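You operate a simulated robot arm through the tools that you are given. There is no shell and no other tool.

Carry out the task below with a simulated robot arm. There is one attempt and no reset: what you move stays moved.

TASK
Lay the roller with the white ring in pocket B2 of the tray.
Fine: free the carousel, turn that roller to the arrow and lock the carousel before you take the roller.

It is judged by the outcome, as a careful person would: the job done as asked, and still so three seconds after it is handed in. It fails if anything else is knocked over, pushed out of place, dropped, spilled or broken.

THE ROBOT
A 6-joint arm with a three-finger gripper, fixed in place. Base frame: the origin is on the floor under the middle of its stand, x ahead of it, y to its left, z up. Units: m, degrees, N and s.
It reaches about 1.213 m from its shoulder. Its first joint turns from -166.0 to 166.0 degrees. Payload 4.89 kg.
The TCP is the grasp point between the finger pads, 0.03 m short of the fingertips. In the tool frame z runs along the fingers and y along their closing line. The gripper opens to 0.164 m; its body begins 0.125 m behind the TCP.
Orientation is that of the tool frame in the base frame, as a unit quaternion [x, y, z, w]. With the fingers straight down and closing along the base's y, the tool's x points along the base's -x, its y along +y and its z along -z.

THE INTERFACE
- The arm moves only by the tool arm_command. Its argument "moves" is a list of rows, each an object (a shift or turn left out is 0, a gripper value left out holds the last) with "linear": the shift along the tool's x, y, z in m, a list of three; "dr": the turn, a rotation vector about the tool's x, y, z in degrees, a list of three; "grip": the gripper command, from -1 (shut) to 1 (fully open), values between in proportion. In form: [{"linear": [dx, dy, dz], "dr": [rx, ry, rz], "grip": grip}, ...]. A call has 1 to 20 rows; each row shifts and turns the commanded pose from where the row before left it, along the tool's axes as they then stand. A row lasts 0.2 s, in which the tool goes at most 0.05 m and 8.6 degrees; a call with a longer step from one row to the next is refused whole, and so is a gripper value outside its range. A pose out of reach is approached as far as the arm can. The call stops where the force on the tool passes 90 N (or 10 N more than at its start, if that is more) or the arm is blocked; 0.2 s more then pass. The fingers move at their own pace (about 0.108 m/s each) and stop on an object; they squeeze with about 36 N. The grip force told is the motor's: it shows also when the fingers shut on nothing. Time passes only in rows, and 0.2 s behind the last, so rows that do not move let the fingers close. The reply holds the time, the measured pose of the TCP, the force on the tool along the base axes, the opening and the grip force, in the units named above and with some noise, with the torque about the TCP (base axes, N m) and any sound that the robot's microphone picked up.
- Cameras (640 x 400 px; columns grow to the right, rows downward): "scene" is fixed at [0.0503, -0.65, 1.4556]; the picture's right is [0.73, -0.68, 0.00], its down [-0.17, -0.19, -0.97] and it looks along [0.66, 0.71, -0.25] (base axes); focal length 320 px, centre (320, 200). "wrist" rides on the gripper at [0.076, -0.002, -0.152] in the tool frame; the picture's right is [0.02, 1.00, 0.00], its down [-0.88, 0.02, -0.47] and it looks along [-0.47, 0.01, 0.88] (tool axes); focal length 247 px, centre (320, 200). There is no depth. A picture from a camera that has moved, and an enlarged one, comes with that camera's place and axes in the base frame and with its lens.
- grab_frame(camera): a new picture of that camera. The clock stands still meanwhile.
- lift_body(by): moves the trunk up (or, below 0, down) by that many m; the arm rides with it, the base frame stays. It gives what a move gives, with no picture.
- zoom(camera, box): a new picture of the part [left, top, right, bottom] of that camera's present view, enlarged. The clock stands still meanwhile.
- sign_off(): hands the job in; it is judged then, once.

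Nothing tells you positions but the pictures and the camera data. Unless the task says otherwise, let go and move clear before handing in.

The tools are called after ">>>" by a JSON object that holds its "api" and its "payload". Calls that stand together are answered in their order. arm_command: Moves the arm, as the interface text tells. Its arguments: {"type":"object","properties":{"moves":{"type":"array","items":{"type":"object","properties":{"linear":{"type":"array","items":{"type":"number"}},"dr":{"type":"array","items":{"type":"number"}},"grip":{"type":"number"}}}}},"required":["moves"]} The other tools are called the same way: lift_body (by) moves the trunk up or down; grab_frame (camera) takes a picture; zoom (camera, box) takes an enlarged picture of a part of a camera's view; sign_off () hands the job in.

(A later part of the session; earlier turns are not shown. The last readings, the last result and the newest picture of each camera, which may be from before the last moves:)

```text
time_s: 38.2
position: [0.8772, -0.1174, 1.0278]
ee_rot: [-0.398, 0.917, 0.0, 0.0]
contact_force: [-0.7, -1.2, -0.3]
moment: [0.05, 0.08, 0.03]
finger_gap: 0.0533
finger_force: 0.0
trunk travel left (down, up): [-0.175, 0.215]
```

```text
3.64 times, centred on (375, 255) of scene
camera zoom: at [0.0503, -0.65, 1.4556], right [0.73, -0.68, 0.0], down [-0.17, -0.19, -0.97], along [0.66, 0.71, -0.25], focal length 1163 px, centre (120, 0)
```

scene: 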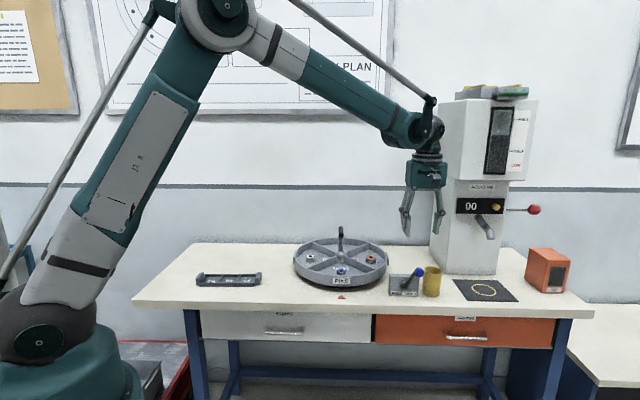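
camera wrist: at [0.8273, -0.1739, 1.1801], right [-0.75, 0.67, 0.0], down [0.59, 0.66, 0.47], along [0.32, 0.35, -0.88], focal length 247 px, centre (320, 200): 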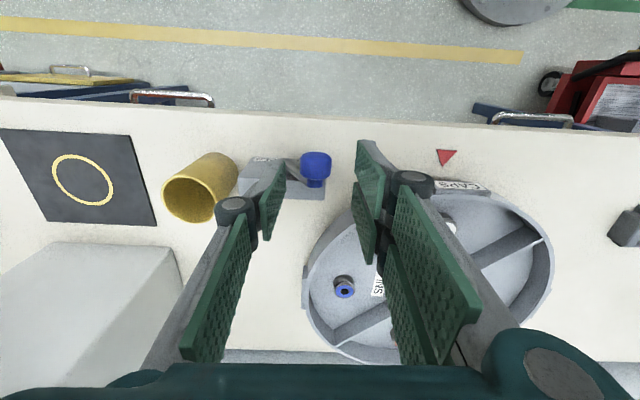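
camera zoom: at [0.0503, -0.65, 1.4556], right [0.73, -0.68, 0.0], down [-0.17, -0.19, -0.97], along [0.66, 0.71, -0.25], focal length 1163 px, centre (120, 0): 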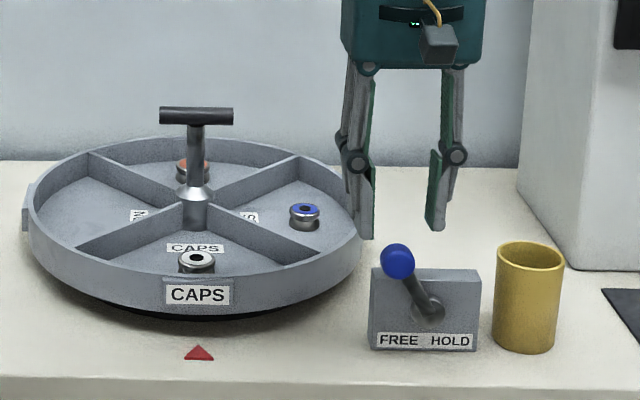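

The fingers are centred on the knob to within a few millimetres. I'll lower around it and sweep right to HOLD.

>>> {"api": "arm_command", "payload": {"moves": [{"linear": [0, -0.002, 0.018]}, {"linear": [0, 0, 0.018]}, {"linear": [0, 0, 0.015]}, {}]}}

>>> {"api": "zoom", "payload": {"camera": "scene", "box": [370, 220, 460, 300]}}

```text
time_s: 39.2
position: [0.878, -0.1202, 0.9765]
ee_rot: [-0.398, 0.917, 0.0, 0.0]
contact_force: [0.4, 0.1, 0.7]
moment: [0.0, 0.04, -0.01]
finger_gap: 0.0533
finger_force: 0.1
trunk travel left (down, up): [-0.175, 0.215]
```

```text
5.00 times, centred on (415, 260) of scene
camera zoom: at [0.0503, -0.65, 1.4556], right [0.73, -0.68, 0.0], down [-0.17, -0.19, -0.97], along [0.66, 0.71, -0.25], focal length 1599 px, centre (-155, -100)
```

zoom: 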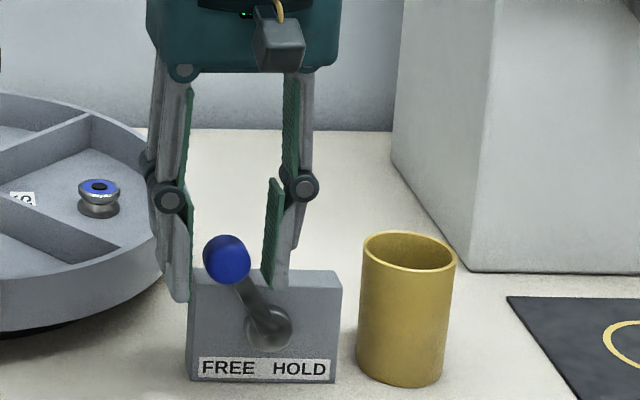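

The knob is between the fingers. I'll sweep it back to the right in small steps, keeping the tips above the cup rim.

>>> {"api": "arm_command", "payload": {"moves": [{"linear": [0, -0.01, 0]}, {"linear": [0, -0.01, 0]}, {"linear": [0, -0.01, -0.002]}, {"linear": [0, -0.01, -0.002]}, {"linear": [0, -0.01, 0]}, {"linear": [0, -0.01, 0]}, {}]}}

>>> {"api": "zoom", "payload": {"camera": "scene", "box": [370, 220, 460, 300]}}

```text
time_s: 40.8
position: [0.9206, -0.1593, 0.9808]
ee_rot: [-0.398, 0.917, 0.0, 0.0]
contact_force: [-1.9, -1.5, -1.4]
moment: [-0.05, 0.0, 0.06]
finger_gap: 0.0534
finger_force: 0.0
trunk travel left (down, up): [-0.175, 0.215]
```

```text
5.00 times, centred on (415, 260) of scene
camera zoom: at [0.0503, -0.65, 1.4556], right [0.73, -0.68, 0.0], down [-0.17, -0.19, -0.97], along [0.66, 0.71, -0.25], focal length 1599 px, centre (-155, -100)
```

zoom: 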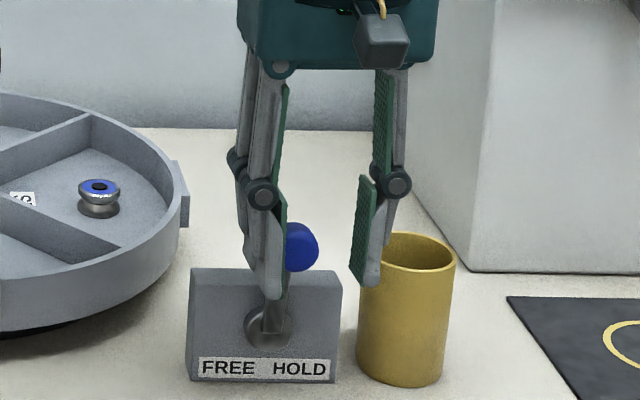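

The lever is past centre. Another 28 mm or so should bring it to the HOLD stop, so I'll go in finer steps.

>>> {"api": "arm_command", "payload": {"moves": [{"linear": [0, -0.008, 0]}, {"linear": [0, -0.008, 0.001]}, {"linear": [0, -0.006, 0.001]}, {"linear": [0, -0.005, 0]}, {}]}}

>>> {"api": "zoom", "payload": {"camera": "scene", "box": [370, 220, 460, 300]}}

>>> {"api": "grab_frame", "payload": {"camera": "wrist"}}

```text
time_s: 42.0
position: [0.9407, -0.1779, 0.9787]
ee_rot: [-0.399, 0.917, -0.001, 0.0]
contact_force: [-0.7, -0.2, -0.3]
moment: [-0.04, 0.01, 0.0]
finger_gap: 0.0532
finger_force: 0.1
trunk travel left (down, up): [-0.175, 0.215]
```

```text
5.00 times, centred on (415, 260) of scene
camera zoom: at [0.0503, -0.65, 1.4556], right [0.73, -0.68, 0.0], down [-0.17, -0.19, -0.97], along [0.66, 0.71, -0.25], focal length 1599 px, centre (-155, -100)
```

zoom: 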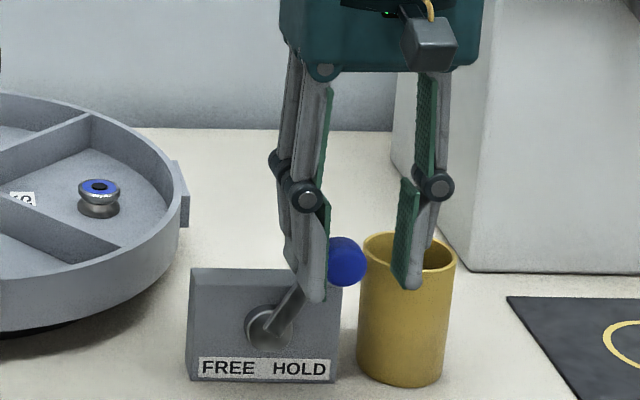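

```text
taken
camera wrist: at [0.8892, -0.2345, 1.1309], right [-0.75, 0.67, 0.0], down [0.59, 0.66, 0.47], along [0.32, 0.35, -0.88], focal length 247 px, centre (320, 200)
```

wrist: 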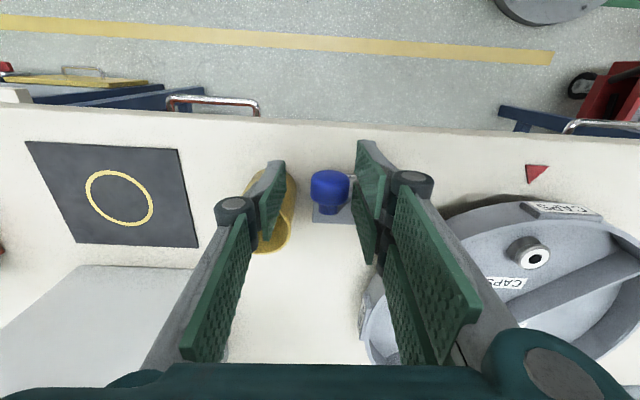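

The knob is at or slightly past its first HOLD position, with no stop force yet. I'll nudge a little further to confirm it is fully home.

>>> {"api": "arm_command", "payload": {"moves": [{"linear": [0, -0.002, 0]}, {"linear": [0, -0.002, 0]}, {}]}}

>>> {"api": "zoom", "payload": {"camera": "scene", "box": [370, 220, 460, 300]}}

```text
time_s: 42.8
position: [0.9434, -0.1798, 0.9773]
ee_rot: [-0.399, 0.917, 0.0, 0.0]
contact_force: [0.0, -0.4, 0.0]
moment: [-0.04, 0.0, -0.01]
finger_gap: 0.0534
finger_force: 0.1
trunk travel left (down, up): [-0.175, 0.215]
```

```text
5.00 times, centred on (415, 260) of scene
camera zoom: at [0.0503, -0.65, 1.4556], right [0.73, -0.68, 0.0], down [-0.17, -0.19, -0.97], along [0.66, 0.71, -0.25], focal length 1599 px, centre (-155, -100)
```

zoom: 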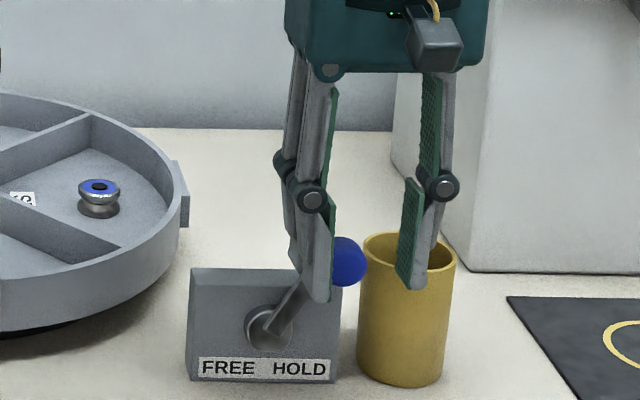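

>>> {"api": "arm_command", "payload": {"moves": [{"linear": [0, -0.002, 0]}, {"linear": [0, -0.002, 0]}, {}]}}

>>> {"api": "zoom", "payload": {"camera": "scene", "box": [370, 220, 460, 300]}}

```text
time_s: 43.6
position: [0.9447, -0.1823, 0.9777]
ee_rot: [-0.399, 0.917, 0.0, -0.001]
contact_force: [-7.3, 9.3, -2.3]
moment: [0.15, 0.07, -0.13]
finger_gap: 0.0576
finger_force: 5.2
trunk travel left (down, up): [-0.175, 0.215]
```

```text
5.00 times, centred on (415, 260) of scene
camera zoom: at [0.0503, -0.65, 1.4556], right [0.73, -0.68, 0.0], down [-0.17, -0.19, -0.97], along [0.66, 0.71, -0.25], focal length 1599 px, centre (-155, -100)
```

zoom: 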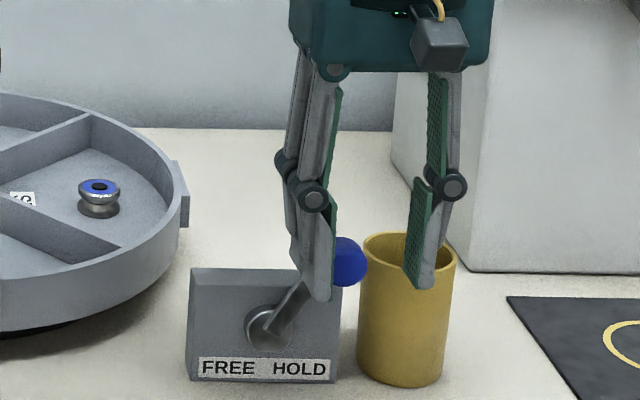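

The force is now rising and the finger is giving way, so the lever is against its HOLD stop. I'll back off, rise clear and check.

>>> {"api": "arm_command", "payload": {"moves": [{"linear": [0, -0.0015, 0]}, {"linear": [0, 0.008, 0.0]}, {"linear": [0, 0.007, 0.0]}, {"linear": [0, 0, -0.03]}, {"linear": [0, 0, -0.03]}, {"linear": [0, 0, -0.03]}, {"linear": [0, 0, -0.03]}, {"linear": [0, 0, -0.03]}, {}]}}

>>> {"api": "zoom", "payload": {"camera": "scene", "box": [290, 200, 460, 310]}}

>>> {"api": "grab_frame", "payload": {"camera": "wrist"}}

```text
time_s: 45.6
position: [0.9386, -0.1733, 1.1269]
ee_rot: [-0.399, 0.917, 0.0, 0.0]
contact_force: [-0.1, 0.4, -0.8]
moment: [0.0, -0.02, 0.0]
finger_gap: 0.0534
finger_force: 0.0
trunk travel left (down, up): [-0.175, 0.215]
```

```text
3.64 times, centred on (375, 255) of scene
camera zoom: at [0.0503, -0.65, 1.4556], right [0.73, -0.68, 0.0], down [-0.17, -0.19, -0.97], along [0.66, 0.71, -0.25], focal length 1163 px, centre (120, 0)
```

zoom: 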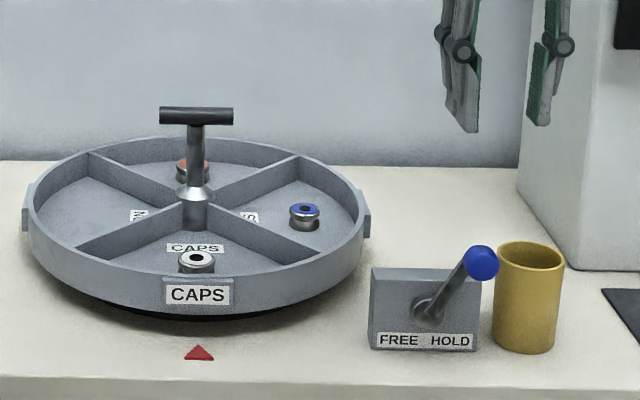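

```text
taken
camera wrist: at [0.8874, -0.2306, 1.2791], right [-0.75, 0.67, 0.0], down [0.59, 0.66, 0.47], along [0.32, 0.35, -0.88], focal length 247 px, centre (320, 200)
```

wrist: 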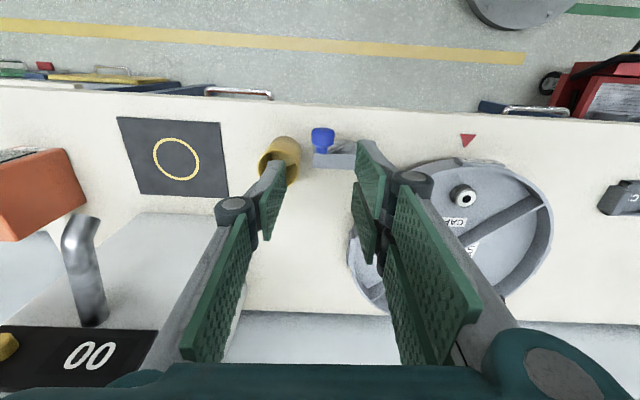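

The lever is back at HOLD, and the cup and carousel have not moved. I'll move over the white-ring roller, now at the arrow, and look down at it.

>>> {"api": "arm_command", "payload": {"moves": [{"linear": [-0.01585, 0.03502, 0], "grip": 0.0}, {"linear": [-0.01585, 0.03502, 0]}, {"linear": [-0.01585, 0.03502, 0]}, {"linear": [-0.01585, 0.03502, 0]}, {"linear": [-0.01585, 0.03502, 0]}, {"linear": [-0.01585, 0.03502, 0]}, {"linear": [-0.01585, 0.03502, 0]}, {"linear": [0, 0, 0.02]}, {"linear": [0, 0, 0.02]}, {}]}}

>>> {"api": "grab_frame", "payload": {"camera": "wrist"}}

>>> {"api": "zoom", "payload": {"camera": "scene", "box": [290, 200, 400, 300]}}

```text
time_s: 47.8
position: [0.8336, 0.0759, 1.0902]
ee_rot: [-0.398, 0.917, -0.001, 0.0]
contact_force: [-0.8, -0.1, 0.1]
moment: [-0.02, 0.01, 0.0]
finger_gap: 0.082
finger_force: 0.1
trunk travel left (down, up): [-0.175, 0.215]
```

```text
taken
camera wrist: at [0.7824, 0.0206, 1.2413], right [-0.75, 0.67, 0.0], down [0.59, 0.66, 0.47], along [0.32, 0.35, -0.88], focal length 247 px, centre (320, 200)
```

wrist: 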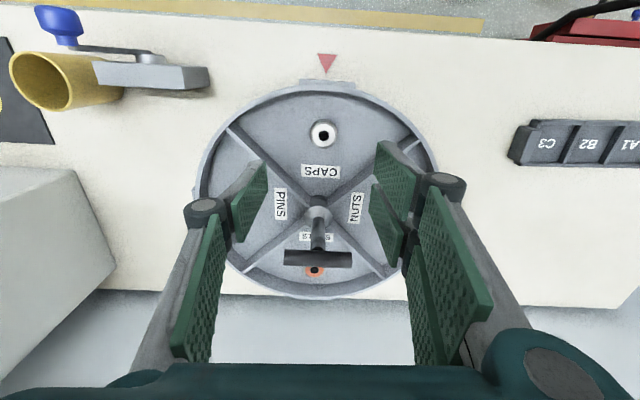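

```text
4.00 times, centred on (345, 250) of scene
camera zoom: at [0.0503, -0.65, 1.4556], right [0.73, -0.68, 0.0], down [-0.17, -0.19, -0.97], along [0.66, 0.71, -0.25], focal length 1279 px, centre (220, 0)
```

zoom: 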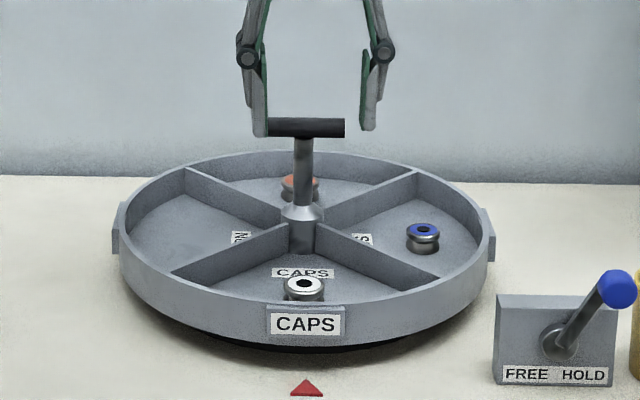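

The roller's top is near (0.831, 0.079, 0.909), 4 mm left of the TCP line. I'll centre on it, narrow the fingers to about 62 mm and lower partway.

>>> {"api": "arm_command", "payload": {"moves": [{"linear": [0, 0.004, 0], "grip": -0.24}, {"linear": [0, 0, 0.03]}, {"linear": [0, 0, 0.03]}, {"linear": [0, 0, 0.03]}, {"linear": [0, 0, 0.03]}, {}, {}]}}

>>> {"api": "grab_frame", "payload": {"camera": "wrist"}}

>>> {"api": "zoom", "payload": {"camera": "scene", "box": [300, 230, 380, 300]}}

```text
time_s: 49.4
position: [0.832, 0.0763, 0.9699]
ee_rot: [-0.398, 0.917, -0.001, 0.0]
contact_force: [0.4, 0.1, -0.9]
moment: [0.01, 0.08, -0.01]
finger_gap: 0.0619
finger_force: 0.1
trunk travel left (down, up): [-0.175, 0.215]
```

```text
taken
camera wrist: at [0.7814, 0.0199, 1.122], right [-0.75, 0.67, 0.0], down [0.59, 0.66, 0.47], along [0.32, 0.35, -0.88], focal length 247 px, centre (320, 200)
```

wrist: 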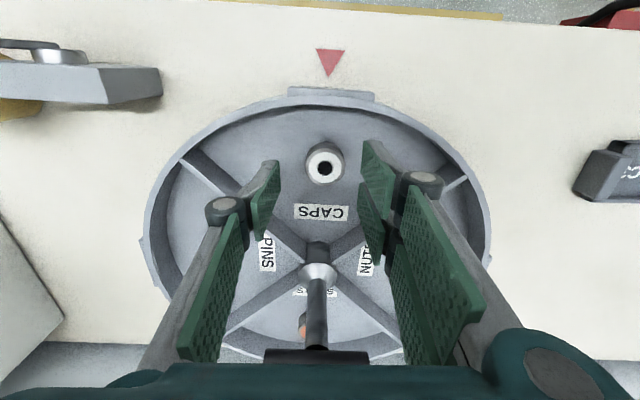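

```text
5.71 times, centred on (340, 265) of scene
camera zoom: at [0.0503, -0.65, 1.4556], right [0.73, -0.68, 0.0], down [-0.17, -0.19, -0.97], along [0.66, 0.71, -0.25], focal length 1828 px, centre (206, -171)
```

zoom: 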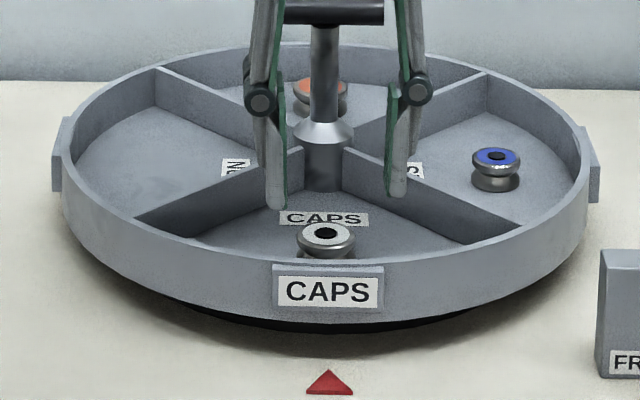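

I'll zoom in on the roller to judge its height before going down.

>>> {"api": "zoom", "payload": {"camera": "wrist", "box": [265, 110, 385, 230]}}

>>> {"api": "zoom", "payload": {"camera": "scene", "box": [325, 255, 365, 295]}}

>>> {"api": "zoom", "payload": {"camera": "scene", "box": [370, 240, 400, 270]}}

```text
3.33 times, centred on (325, 170) of wrist
camera zoom: at [0.7814, 0.0199, 1.122], right [-0.75, 0.67, 0.0], down [0.59, 0.66, 0.47], along [0.32, 0.35, -0.88], focal length 823 px, centre (303, 300)
```

zoom: 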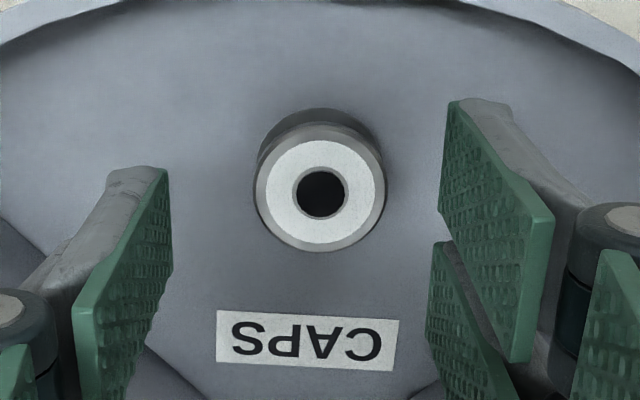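

```text
10.00 times, centred on (345, 275) of scene
camera zoom: at [0.0503, -0.65, 1.4556], right [0.73, -0.68, 0.0], down [-0.17, -0.19, -0.97], along [0.66, 0.71, -0.25], focal length 3198 px, centre (70, -550)
```

zoom: 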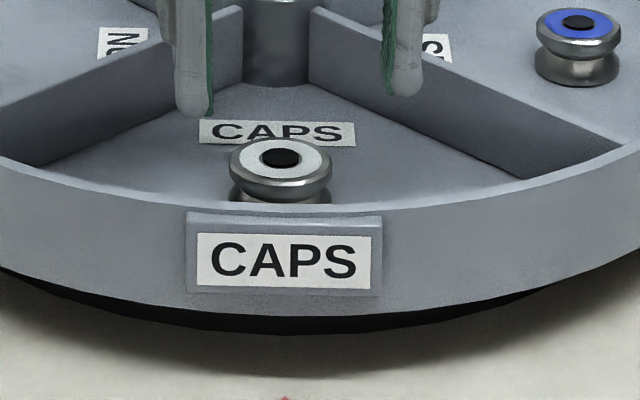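

```text
13.33 times, centred on (385, 255) of scene
camera zoom: at [0.0503, -0.65, 1.4556], right [0.73, -0.68, 0.0], down [-0.17, -0.19, -0.97], along [0.66, 0.71, -0.25], focal length 4264 px, centre (-547, -533)
```

zoom: 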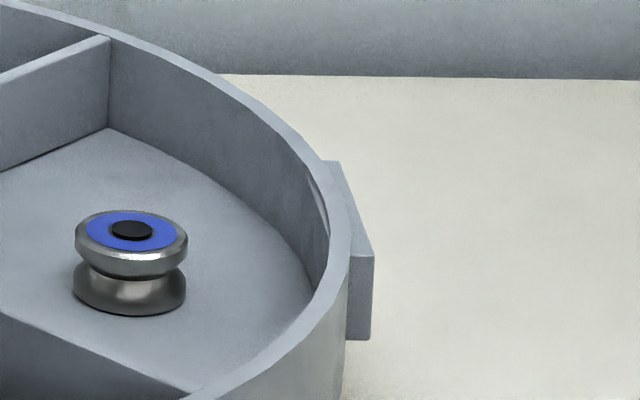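

The roller is about 35 mm wide and 20 mm tall, standing at about z 0.889. I'll shift 5 mm left and lower so the tips sit just above its base, gripping the upper half so the tray walls will clear later.

>>> {"api": "arm_command", "payload": {"moves": [{"linear": [-0.002, 0.005, 0]}, {"linear": [0, 0, 0.015]}, {"linear": [0, 0, 0.015]}, {"linear": [0, 0, 0.013]}, {}, {}]}}

>>> {"api": "zoom", "payload": {"camera": "wrist", "box": [245, 110, 405, 230]}}

>>> {"api": "zoom", "payload": {"camera": "scene", "box": [325, 255, 365, 295]}}

```text
time_s: 50.8
position: [0.8265, 0.0826, 0.9253]
ee_rot: [-0.399, 0.917, 0.0, -0.001]
contact_force: [0.3, 0.5, 0.4]
moment: [-0.01, 0.01, -0.01]
finger_gap: 0.062
finger_force: 0.0
trunk travel left (down, up): [-0.175, 0.215]
```

```text
3.33 times, centred on (325, 170) of wrist
camera zoom: at [0.7757, 0.0262, 1.078], right [-0.75, 0.67, 0.0], down [0.59, 0.66, 0.47], along [0.32, 0.35, -0.88], focal length 823 px, centre (303, 300)
```

zoom: 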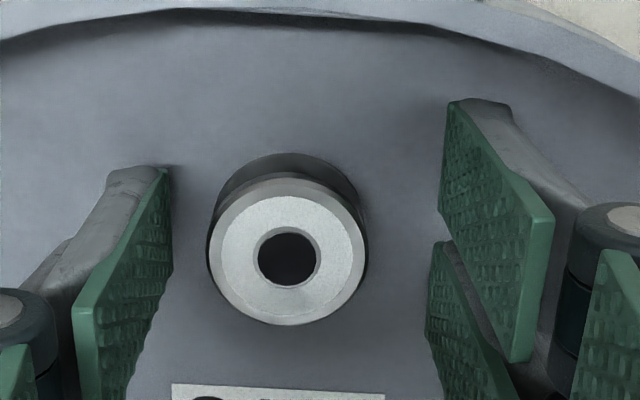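

```text
10.00 times, centred on (345, 275) of scene
camera zoom: at [0.0503, -0.65, 1.4556], right [0.73, -0.68, 0.0], down [-0.17, -0.19, -0.97], along [0.66, 0.71, -0.25], focal length 3198 px, centre (70, -550)
```

zoom: 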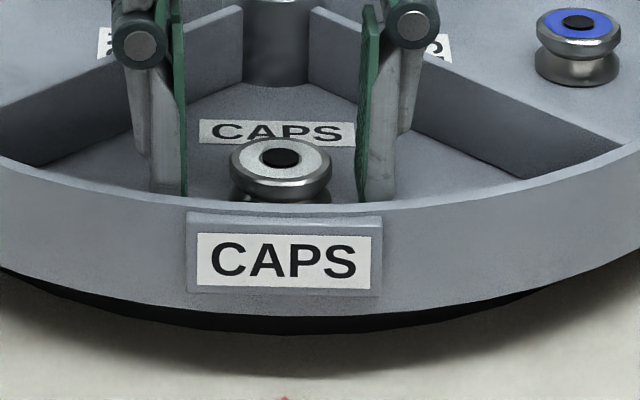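

The roller is about 3 mm to the right of the finger midline now. I'll correct that and close on it.

>>> {"api": "arm_command", "payload": {"moves": [{"linear": [-0.002, -0.003, 0]}, {}, {"grip": -0.5}, {"grip": -0.7}, {"grip": -1.0}, {}, {}]}}

>>> {"api": "zoom", "payload": {"camera": "wrist", "box": [245, 110, 405, 230]}}

>>> {"api": "zoom", "payload": {"camera": "scene", "box": [325, 255, 365, 295]}}

```text
time_s: 52.4
position: [0.8302, 0.0827, 0.9257]
ee_rot: [-0.399, 0.917, 0.001, 0.0]
contact_force: [0.3, -0.7, -0.6]
moment: [-0.02, -0.01, -0.02]
finger_gap: 0.0367
finger_force: 35.8
trunk travel left (down, up): [-0.175, 0.215]
```

```text
3.33 times, centred on (325, 170) of wrist
camera zoom: at [0.7794, 0.0259, 1.0783], right [-0.75, 0.67, 0.0], down [0.59, 0.66, 0.47], along [0.32, 0.35, -0.88], focal length 823 px, centre (303, 300)
```

zoom: 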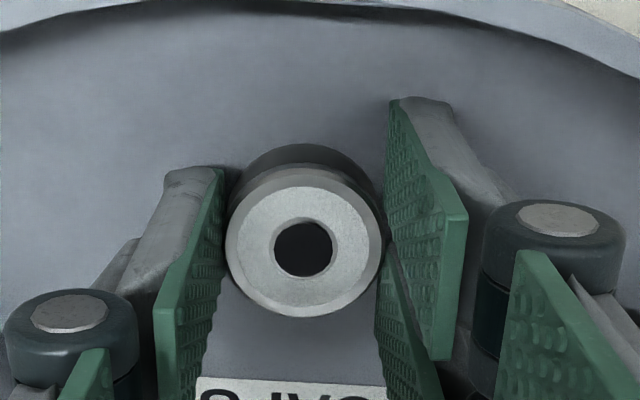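

```text
10.00 times, centred on (345, 275) of scene
camera zoom: at [0.0503, -0.65, 1.4556], right [0.73, -0.68, 0.0], down [-0.17, -0.19, -0.97], along [0.66, 0.71, -0.25], focal length 3198 px, centre (70, -550)
```

zoom: 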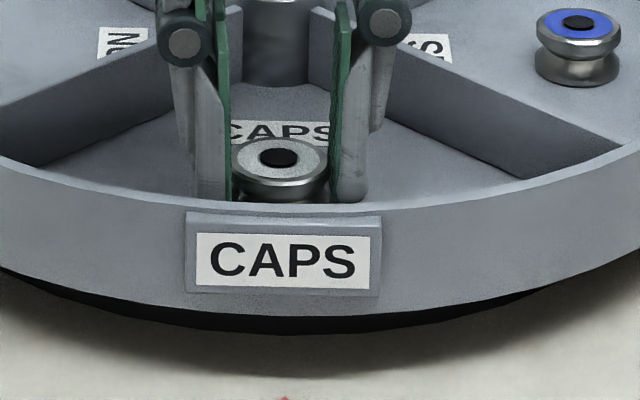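

The fingers have closed on the roller (gap 36.7 mm). I'll lift straight up and check that it is held.

>>> {"api": "arm_command", "payload": {"moves": [{"linear": [0, 0, -0.01]}, {"linear": [0, 0, -0.02]}, {"linear": [0, 0, -0.025]}, {"linear": [0, 0, -0.03]}, {"linear": [0, 0, -0.03]}, {}]}}

>>> {"api": "zoom", "payload": {"camera": "wrist", "box": [245, 110, 405, 230]}}

>>> {"api": "zoom", "payload": {"camera": "scene", "box": [300, 210, 380, 290]}}

```text
time_s: 53.8
position: [0.8298, 0.0829, 1.04]
ee_rot: [-0.398, 0.917, 0.0, 0.0]
contact_force: [0.5, 0.2, -0.5]
moment: [0.0, -0.02, 0.01]
finger_gap: 0.0369
finger_force: 36.2
trunk travel left (down, up): [-0.175, 0.215]
```

```text
3.33 times, centred on (325, 170) of wrist
camera zoom: at [0.7785, 0.0275, 1.1926], right [-0.75, 0.67, 0.0], down [0.59, 0.66, 0.47], along [0.32, 0.35, -0.88], focal length 823 px, centre (303, 300)
```

zoom: 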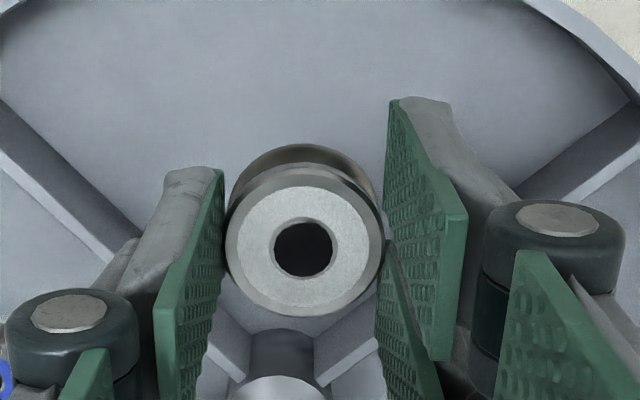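

```text
5.00 times, centred on (340, 250) of scene
camera zoom: at [0.0503, -0.65, 1.4556], right [0.73, -0.68, 0.0], down [-0.17, -0.19, -0.97], along [0.66, 0.71, -0.25], focal length 1599 px, centre (220, -50)
```

zoom: 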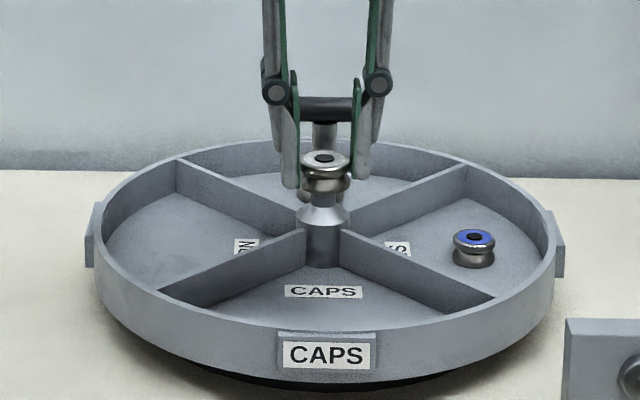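

The roller is held upright. I'll raise a bit more and carry it along the bench to above pocket B2, then look.

>>> {"api": "zoom", "payload": {"camera": "scene", "box": [325, 230, 355, 255]}}

>>> {"api": "arm_command", "payload": {"moves": [{"linear": [0, 0, -0.03]}, {"linear": [-0.0008, 0.0177, 0]}, {"linear": [-0.0016, 0.0353, 0]}, {"linear": [-0.0016, 0.0353, 0]}, {"linear": [-0.0016, 0.0353, 0]}, {"linear": [-0.0016, 0.0353, 0]}, {"linear": [-0.0016, 0.0353, 0]}, {"linear": [-0.0016, 0.0353, 0]}, {"linear": [-0.0016, 0.0353, 0]}, {"linear": [-0.0016, 0.0353, 0]}, {"linear": [-0.0016, 0.0353, 0]}, {"linear": [-0.0016, 0.0353, 0]}, {"linear": [-0.0016, 0.0353, 0]}, {"linear": [-0.0008, 0.0177, 0]}, {}, {}]}}

>>> {"api": "grab_frame", "payload": {"camera": "wrist"}}

>>> {"api": "zoom", "payload": {"camera": "scene", "box": [180, 190, 300, 300]}}

```text
16.00 times, centred on (340, 242) of scene
camera zoom: at [0.0503, -0.65, 1.4556], right [0.73, -0.68, 0.0], down [-0.17, -0.19, -0.97], along [0.66, 0.71, -0.25], focal length 5117 px, centre (0, -480)
```

zoom: 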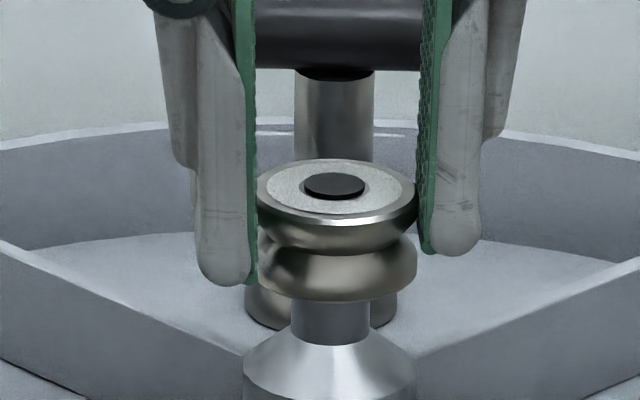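

```text
time_s: 57.2
position: [0.534, 0.3838, 1.071]
ee_rot: [-0.398, 0.917, 0.0, 0.0]
contact_force: [0.2, 0.6, -0.7]
moment: [-0.06, -0.01, 0.0]
finger_gap: 0.0369
finger_force: 35.4
trunk travel left (down, up): [-0.175, 0.215]
```

```text
taken
camera wrist: at [0.4834, 0.3278, 1.223], right [-0.75, 0.67, 0.0], down [0.59, 0.66, 0.47], along [0.32, 0.35, -0.88], focal length 247 px, centre (320, 200)
```

wrist: 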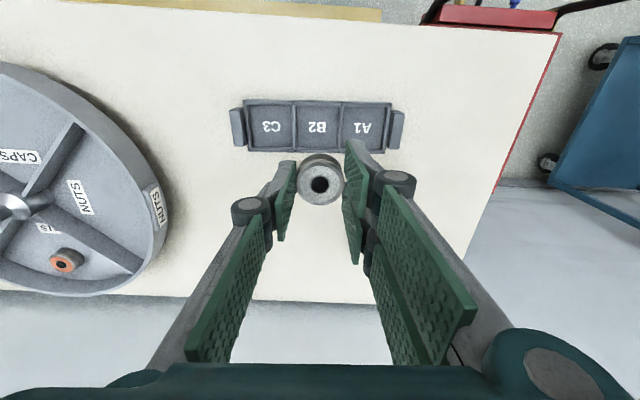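

```text
3.64 times, centred on (240, 245) of scene
camera zoom: at [0.0503, -0.65, 1.4556], right [0.73, -0.68, 0.0], down [-0.17, -0.19, -0.97], along [0.66, 0.71, -0.25], focal length 1163 px, centre (611, 36)
```

zoom: 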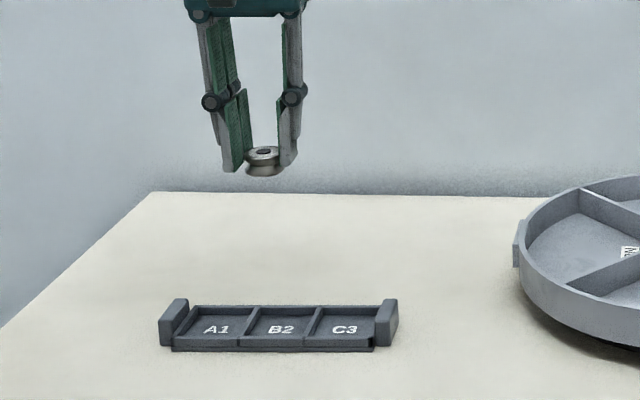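

The roller is held above the tray, and the tray lines up closely with the tool. I'll zoom in to see the pocket walls and where its centre is.

>>> {"api": "zoom", "payload": {"camera": "wrist", "box": [220, 85, 420, 210]}}

>>> {"api": "zoom", "payload": {"camera": "scene", "box": [220, 265, 270, 295]}}

```text
3.20 times, centred on (320, 148) of wrist
camera zoom: at [0.4834, 0.3278, 1.223], right [-0.75, 0.67, 0.0], down [0.59, 0.66, 0.47], along [0.32, 0.35, -0.88], focal length 790 px, centre (320, 368)
```

zoom: 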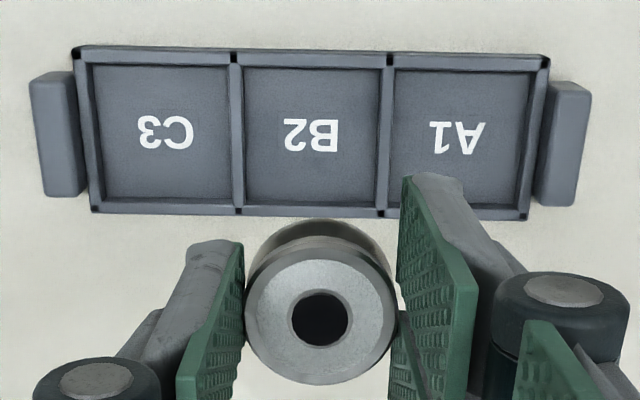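

```text
12.80 times, centred on (245, 280) of scene
camera zoom: at [0.0503, -0.65, 1.4556], right [0.73, -0.68, 0.0], down [-0.17, -0.19, -0.97], along [0.66, 0.71, -0.25], focal length 4094 px, centre (1280, -824)
```

zoom: 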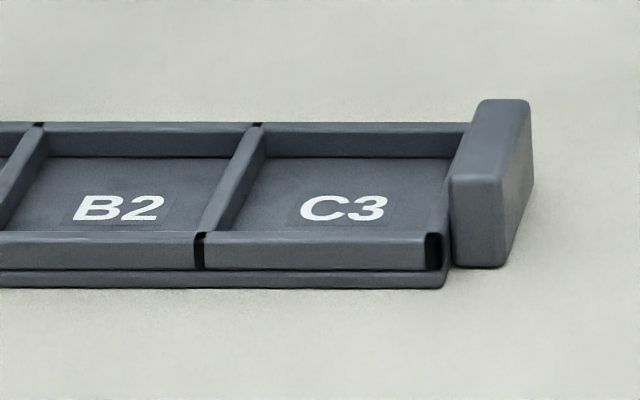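

The tray walls are about 9 mm high and the pocket is about 62 mm across, so my low grip would foul the walls and leave a drop. I'll first set the roller on the clear bench behind the tray and regrip it higher, then place it.

>>> {"api": "arm_command", "payload": {"moves": [{"linear": [-0.025, 0, 0]}, {"linear": [-0.025, 0, 0]}, {"linear": [-0.025, 0, 0]}, {"linear": [-0.025, 0, 0]}, {"linear": [0, 0, 0.03]}, {"linear": [0, 0, 0.03]}, {"linear": [0, 0, 0.03]}, {"linear": [0, 0, 0.03]}, {"linear": [0, 0, 0.03]}, {"linear": [0, 0, 0.012]}, {}, {}]}}

>>> {"api": "zoom", "payload": {"camera": "scene", "box": [200, 220, 300, 300]}}

>>> {"api": "grab_frame", "payload": {"camera": "wrist"}}

```text
time_s: 59.8
position: [0.6034, 0.4571, 0.908]
ee_rot: [-0.4, 0.917, 0.0, 0.0]
contact_force: [-0.7, 0.6, -1.4]
moment: [-0.05, 0.01, 0.02]
finger_gap: 0.0367
finger_force: 36.1
trunk travel left (down, up): [-0.175, 0.215]
```

```text
5.00 times, centred on (250, 260) of scene
camera zoom: at [0.0503, -0.65, 1.4556], right [0.73, -0.68, 0.0], down [-0.17, -0.19, -0.97], along [0.66, 0.71, -0.25], focal length 1599 px, centre (670, -100)
```

zoom: 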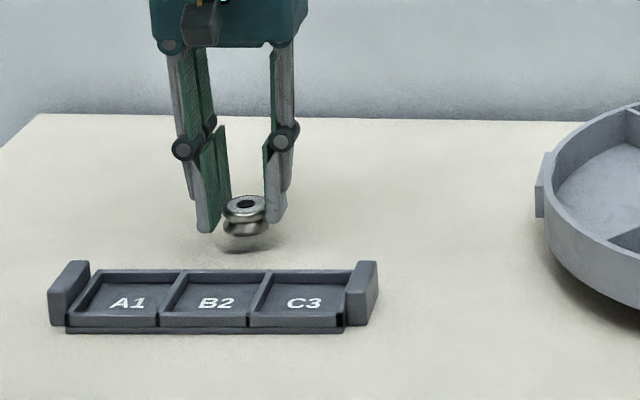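

```text
taken
camera wrist: at [0.5533, 0.401, 1.0601], right [-0.75, 0.67, 0.0], down [0.59, 0.66, 0.47], along [0.32, 0.35, -0.88], focal length 247 px, centre (320, 200)
```

wrist: 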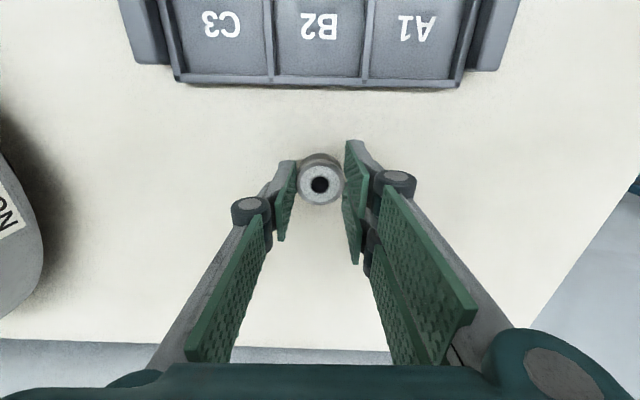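

The bench below is clear, with tray, carousel and fingers all well apart. I'll lower slowly and watch for contact.

>>> {"api": "arm_command", "payload": {"moves": [{"linear": [0, 0, 0.008]}, {"linear": [0, 0, 0.008]}, {}, {}]}}

>>> {"api": "zoom", "payload": {"camera": "scene", "box": [225, 245, 275, 285]}}

```text
time_s: 60.8
position: [0.604, 0.4573, 0.8923]
ee_rot: [-0.399, 0.917, 0.0, 0.0]
contact_force: [0.7, 0.4, -1.1]
moment: [-0.04, -0.01, 0.02]
finger_gap: 0.037
finger_force: 36.1
trunk travel left (down, up): [-0.175, 0.215]
```

```text
10.00 times, centred on (250, 265) of scene
camera zoom: at [0.0503, -0.65, 1.4556], right [0.73, -0.68, 0.0], down [-0.17, -0.19, -0.97], along [0.66, 0.71, -0.25], focal length 3198 px, centre (1020, -450)
```

zoom: 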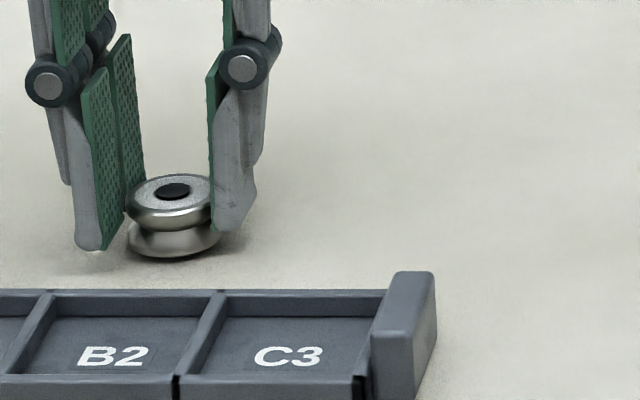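

>>> {"api": "arm_command", "payload": {"moves": [{"linear": [0, 0, 0.002]}, {"linear": [0, 0, 0.002]}, {}]}}

>>> {"api": "arm_command", "payload": {"moves": [{"linear": [0, 0, 0.0015]}, {}]}}

>>> {"api": "arm_command", "payload": {"moves": [{"linear": [0, 0, 0.001]}, {}]}}

```text
time_s: 61.6
position: [0.6026, 0.4585, 0.8905]
ee_rot: [-0.399, 0.917, 0.001, -0.002]
contact_force: [4.6, 1.6, 15.4]
moment: [-0.13, -0.3, 0.05]
finger_gap: 0.0368
finger_force: 36.3
trunk travel left (down, up): [-0.175, 0.215]
```

```text
time_s: 62.2
position: [0.6034, 0.4579, 0.8882]
ee_rot: [-0.399, 0.917, 0.0, -0.001]
contact_force: [7.9, 1.0, 25.3]
moment: [0.02, -0.3, -0.01]
finger_gap: 0.0365
finger_force: 36.1
trunk travel left (down, up): [-0.175, 0.215]
```

```text
time_s: 62.8
position: [0.6026, 0.4576, 0.8875]
ee_rot: [-0.399, 0.917, 0.0, 0.0]
contact_force: [9.0, 1.2, 24.8]
moment: [0.03, -0.41, 0.03]
finger_gap: 0.0365
finger_force: 36.2
trunk travel left (down, up): [-0.175, 0.215]
```

The roller is standing on the bench (steady upward force of 25 N). I'll look closely at the tip height before opening.

>>> {"api": "zoom", "payload": {"camera": "scene", "box": [225, 248, 255, 273]}}

>>> {"api": "zoom", "payload": {"camera": "wrist", "box": [260, 120, 380, 240]}}

```text
16.00 times, centred on (240, 260) of scene
camera zoom: at [0.0503, -0.65, 1.4556], right [0.73, -0.68, 0.0], down [-0.17, -0.19, -0.97], along [0.66, 0.71, -0.25], focal length 5117 px, centre (1600, -768)
```

zoom: 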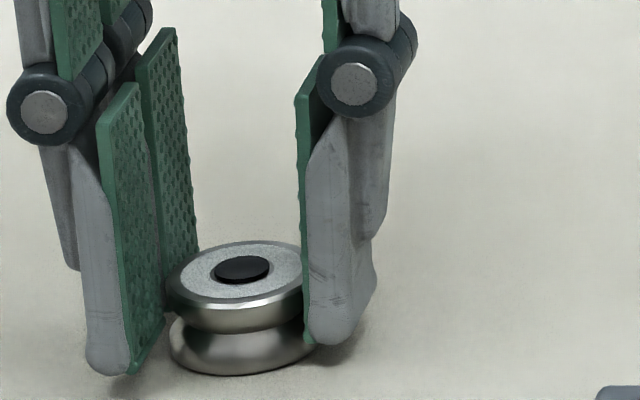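

```text
3.33 times, centred on (320, 180) of wrist
camera zoom: at [0.5522, 0.4018, 1.0393], right [-0.75, 0.67, 0.0], down [0.59, 0.66, 0.47], along [0.32, 0.35, -0.88], focal length 823 px, centre (320, 267)
```

zoom: 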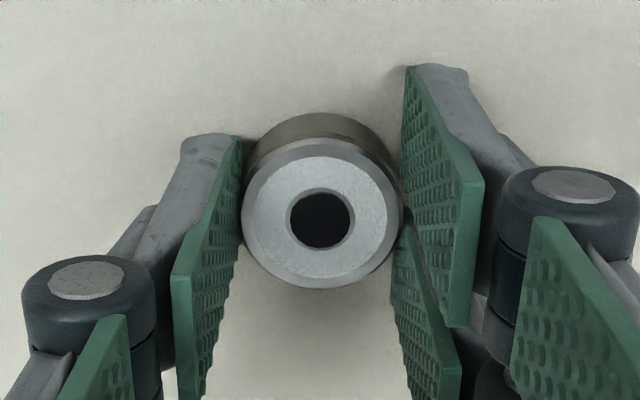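

The tips are only a few millimetres above the bench, so a higher grip is needed. I'll ease the pressure off, open slightly, rise about 7 mm and close again on the upper half.

>>> {"api": "arm_command", "payload": {"moves": [{"linear": [0, 0, -0.0015]}, {}]}}

>>> {"api": "arm_command", "payload": {"moves": [{"grip": -0.45}, {"grip": -0.35}, {}, {"linear": [0, 0, -0.004]}, {}, {}]}}

>>> {"api": "zoom", "payload": {"camera": "scene", "box": [225, 248, 255, 273]}}

>>> {"api": "zoom", "payload": {"camera": "wrist", "box": [260, 120, 380, 240]}}

```text
time_s: 63.4
position: [0.6028, 0.459, 0.8869]
ee_rot: [-0.399, 0.917, 0.0, 0.0]
contact_force: [-0.2, 0.0, -0.3]
moment: [-0.01, 0.02, 0.0]
finger_gap: 0.0366
finger_force: 35.5
trunk travel left (down, up): [-0.175, 0.215]
```

```text
time_s: 64.8
position: [0.6033, 0.457, 0.8926]
ee_rot: [-0.398, 0.917, 0.0, 0.0]
contact_force: [0.3, -0.2, 0.2]
moment: [-0.03, -0.01, -0.01]
finger_gap: 0.0532
finger_force: 0.0
trunk travel left (down, up): [-0.175, 0.215]
```

```text
16.00 times, centred on (240, 260) of scene
camera zoom: at [0.0503, -0.65, 1.4556], right [0.73, -0.68, 0.0], down [-0.17, -0.19, -0.97], along [0.66, 0.71, -0.25], focal length 5117 px, centre (1600, -768)
```

zoom: 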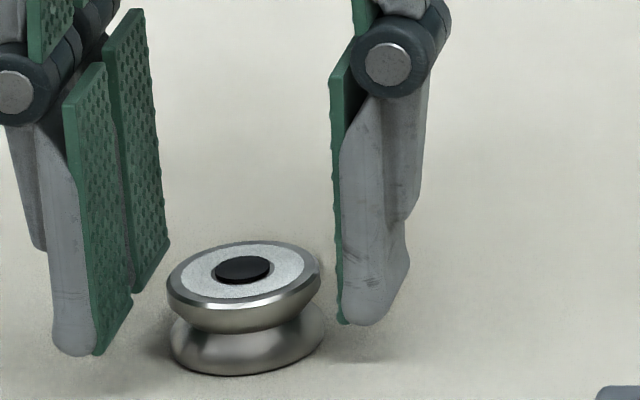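

```text
3.33 times, centred on (320, 180) of wrist
camera zoom: at [0.5525, 0.4013, 1.0446], right [-0.75, 0.67, 0.0], down [0.59, 0.66, 0.47], along [0.32, 0.35, -0.88], focal length 823 px, centre (320, 267)
```

zoom: 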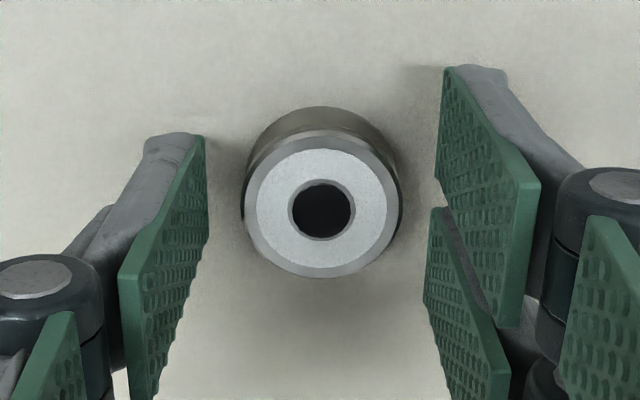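

Measured properly against the bench, the tips are now about 12 mm above the roller's base, so they will clear the 9 mm pocket walls. I'll lower 1 mm and close again on the upper flange.

>>> {"api": "arm_command", "payload": {"moves": [{"linear": [0, 0, 0.001]}, {"grip": -0.5}, {"grip": -0.7}, {"grip": -1.0}, {}, {}]}}

>>> {"api": "arm_command", "payload": {"moves": [{"linear": [0, 0, -0.005]}, {"linear": [0, 0, -0.01]}, {"linear": [0, 0, -0.015]}, {"linear": [0, 0, -0.02]}, {}]}}

>>> {"api": "zoom", "payload": {"camera": "scene", "box": [220, 225, 260, 265]}}

>>> {"api": "zoom", "payload": {"camera": "wrist", "box": [260, 120, 380, 240]}}

```text
time_s: 66.2
position: [0.6044, 0.4579, 0.8912]
ee_rot: [-0.398, 0.917, 0.0, -0.001]
contact_force: [0.8, 0.3, -0.5]
moment: [0.0, -0.05, -0.01]
finger_gap: 0.0365
finger_force: 36.1
trunk travel left (down, up): [-0.175, 0.215]
```

```text
time_s: 67.4
position: [0.6043, 0.4569, 0.94]
ee_rot: [-0.399, 0.917, 0.0, 0.0]
contact_force: [-0.3, 0.5, -1.6]
moment: [0.02, -0.02, 0.03]
finger_gap: 0.0368
finger_force: 36.2
trunk travel left (down, up): [-0.175, 0.215]
```

```text
10.00 times, centred on (240, 245) of scene
camera zoom: at [0.0503, -0.65, 1.4556], right [0.73, -0.68, 0.0], down [-0.17, -0.19, -0.97], along [0.66, 0.71, -0.25], focal length 3198 px, centre (1120, -250)
```

zoom: 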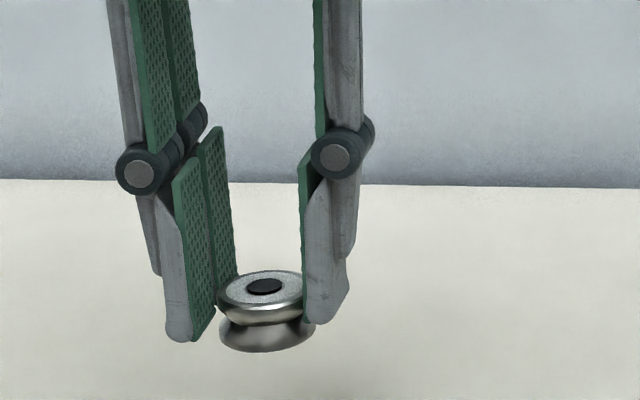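

```text
3.33 times, centred on (320, 180) of wrist
camera zoom: at [0.5525, 0.4008, 1.0925], right [-0.75, 0.67, 0.0], down [0.59, 0.66, 0.47], along [0.32, 0.35, -0.88], focal length 823 px, centre (320, 267)
```

zoom: 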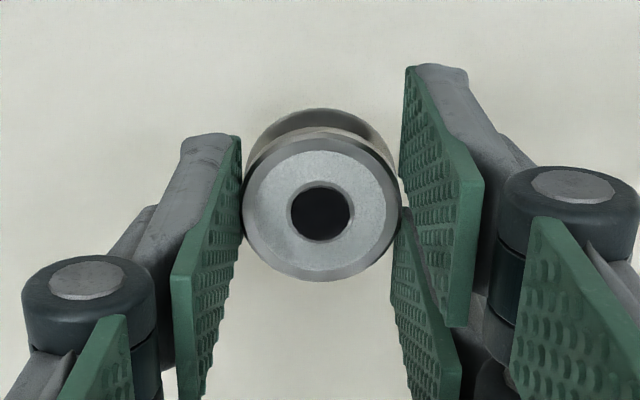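

The roller is held upright on its upper flange. I'll move it 101 mm back over B2 with a small side correction and look.

>>> {"api": "arm_command", "payload": {"moves": [{"linear": [0.025, 0, -0.01]}, {"linear": [0.025, -0.002, 0]}, {"linear": [0.025, -0.0023, 0]}, {"linear": [0.026, 0, 0]}, {}, {}]}}

>>> {"api": "grab_frame", "payload": {"camera": "wrist"}}

>>> {"api": "zoom", "payload": {"camera": "scene", "box": [200, 230, 280, 300]}}

```text
time_s: 68.8
position: [0.5378, 0.3807, 0.9509]
ee_rot: [-0.399, 0.917, 0.0, 0.0]
contact_force: [-1.4, -0.3, -1.3]
moment: [0.01, -0.03, 0.0]
finger_gap: 0.0366
finger_force: 36.2
trunk travel left (down, up): [-0.175, 0.215]
```

```text
taken
camera wrist: at [0.4871, 0.3247, 1.1026], right [-0.75, 0.67, 0.0], down [0.59, 0.66, 0.47], along [0.32, 0.35, -0.88], focal length 247 px, centre (320, 200)
```

wrist: 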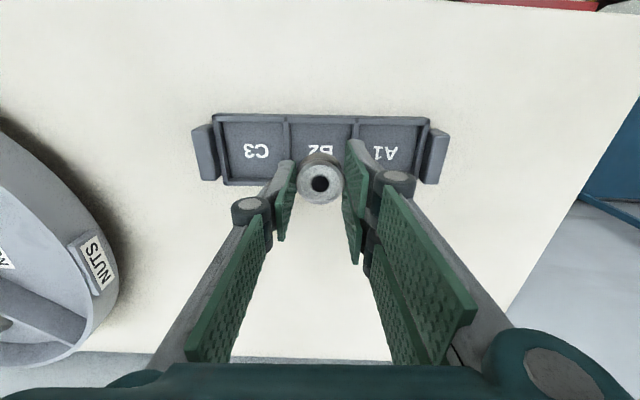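

```text
5.71 times, centred on (240, 265) of scene
camera zoom: at [0.0503, -0.65, 1.4556], right [0.73, -0.68, 0.0], down [-0.17, -0.19, -0.97], along [0.66, 0.71, -0.25], focal length 1828 px, centre (777, -171)
```

zoom: 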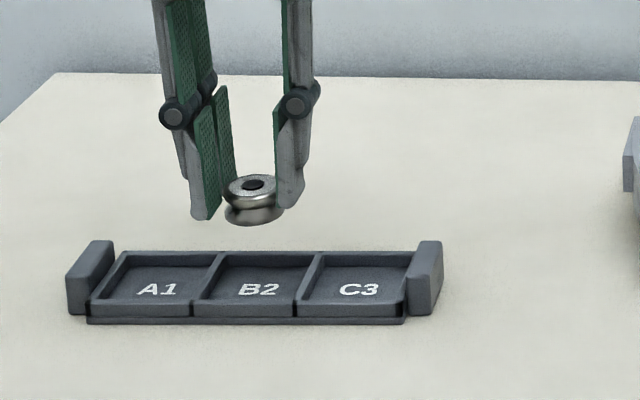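

>>> {"api": "zoom", "payload": {"camera": "wrist", "box": [250, 95, 390, 215]}}

```text
3.33 times, centred on (320, 155) of wrist
camera zoom: at [0.4871, 0.3247, 1.1026], right [-0.75, 0.67, 0.0], down [0.59, 0.66, 0.47], along [0.32, 0.35, -0.88], focal length 823 px, centre (320, 350)
```

zoom: 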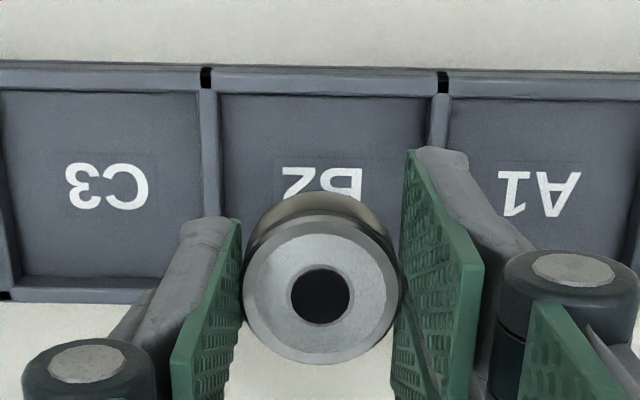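

The roller is within about 3.5 mm of the B2 centre. I'll correct that, lower most of the way and check before touching down.

>>> {"api": "arm_command", "payload": {"moves": [{"linear": [0.003, 0.001, 0]}, {"linear": [0, 0, 0.015]}, {"linear": [0, 0, 0.015]}, {"linear": [0, 0, 0.012]}, {}, {}]}}

>>> {"api": "zoom", "payload": {"camera": "scene", "box": [210, 245, 270, 295]}}

>>> {"api": "zoom", "payload": {"camera": "wrist", "box": [250, 95, 390, 215]}}

```text
time_s: 70.2
position: [0.5356, 0.3804, 0.9065]
ee_rot: [-0.399, 0.917, 0.0, 0.0]
contact_force: [-0.7, 1.0, -2.0]
moment: [0.0, 0.01, 0.01]
finger_gap: 0.0365
finger_force: 35.9
trunk travel left (down, up): [-0.175, 0.215]
```

```text
8.00 times, centred on (240, 270) of scene
camera zoom: at [0.0503, -0.65, 1.4556], right [0.73, -0.68, 0.0], down [-0.17, -0.19, -0.97], along [0.66, 0.71, -0.25], focal length 2559 px, centre (960, -360)
```

zoom: 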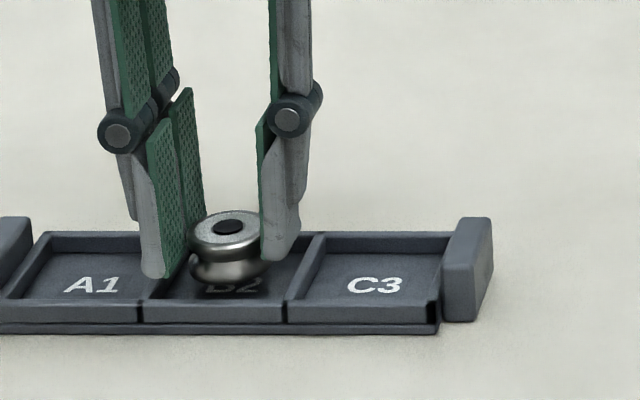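

```text
3.33 times, centred on (320, 155) of wrist
camera zoom: at [0.4843, 0.3238, 1.0591], right [-0.75, 0.67, 0.0], down [0.59, 0.66, 0.47], along [0.32, 0.35, -0.88], focal length 823 px, centre (320, 350)
```

zoom: 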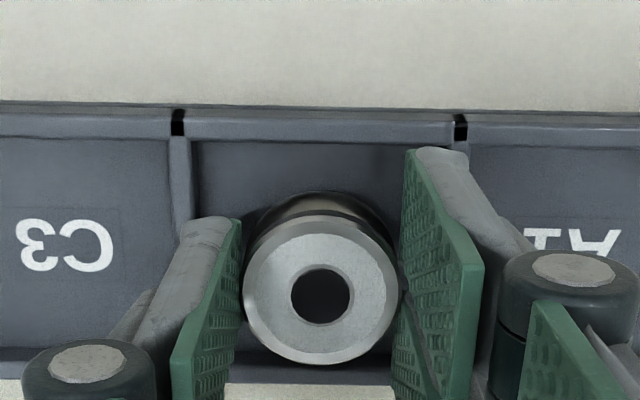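

The roller is centred between the dividers and walls. I'll lower in small steps until it touches the pocket floor.

>>> {"api": "arm_command", "payload": {"moves": [{"linear": [0, 0, 0.003]}, {"linear": [0, 0, 0.003]}, {}]}}

>>> {"api": "arm_command", "payload": {"moves": [{"linear": [0, 0, 0.002]}, {}]}}

```text
time_s: 71.0
position: [0.5358, 0.3799, 0.9014]
ee_rot: [-0.399, 0.917, -0.002, 0.0]
contact_force: [0.0, -0.2, -0.8]
moment: [-0.03, -0.01, 0.03]
finger_gap: 0.0366
finger_force: 36.1
trunk travel left (down, up): [-0.175, 0.215]
```

```text
time_s: 71.6
position: [0.5354, 0.3793, 0.8994]
ee_rot: [-0.4, 0.917, 0.0, 0.0]
contact_force: [-0.5, -0.3, -0.7]
moment: [0.01, 0.03, 0.03]
finger_gap: 0.0365
finger_force: 36.3
trunk travel left (down, up): [-0.175, 0.215]
```

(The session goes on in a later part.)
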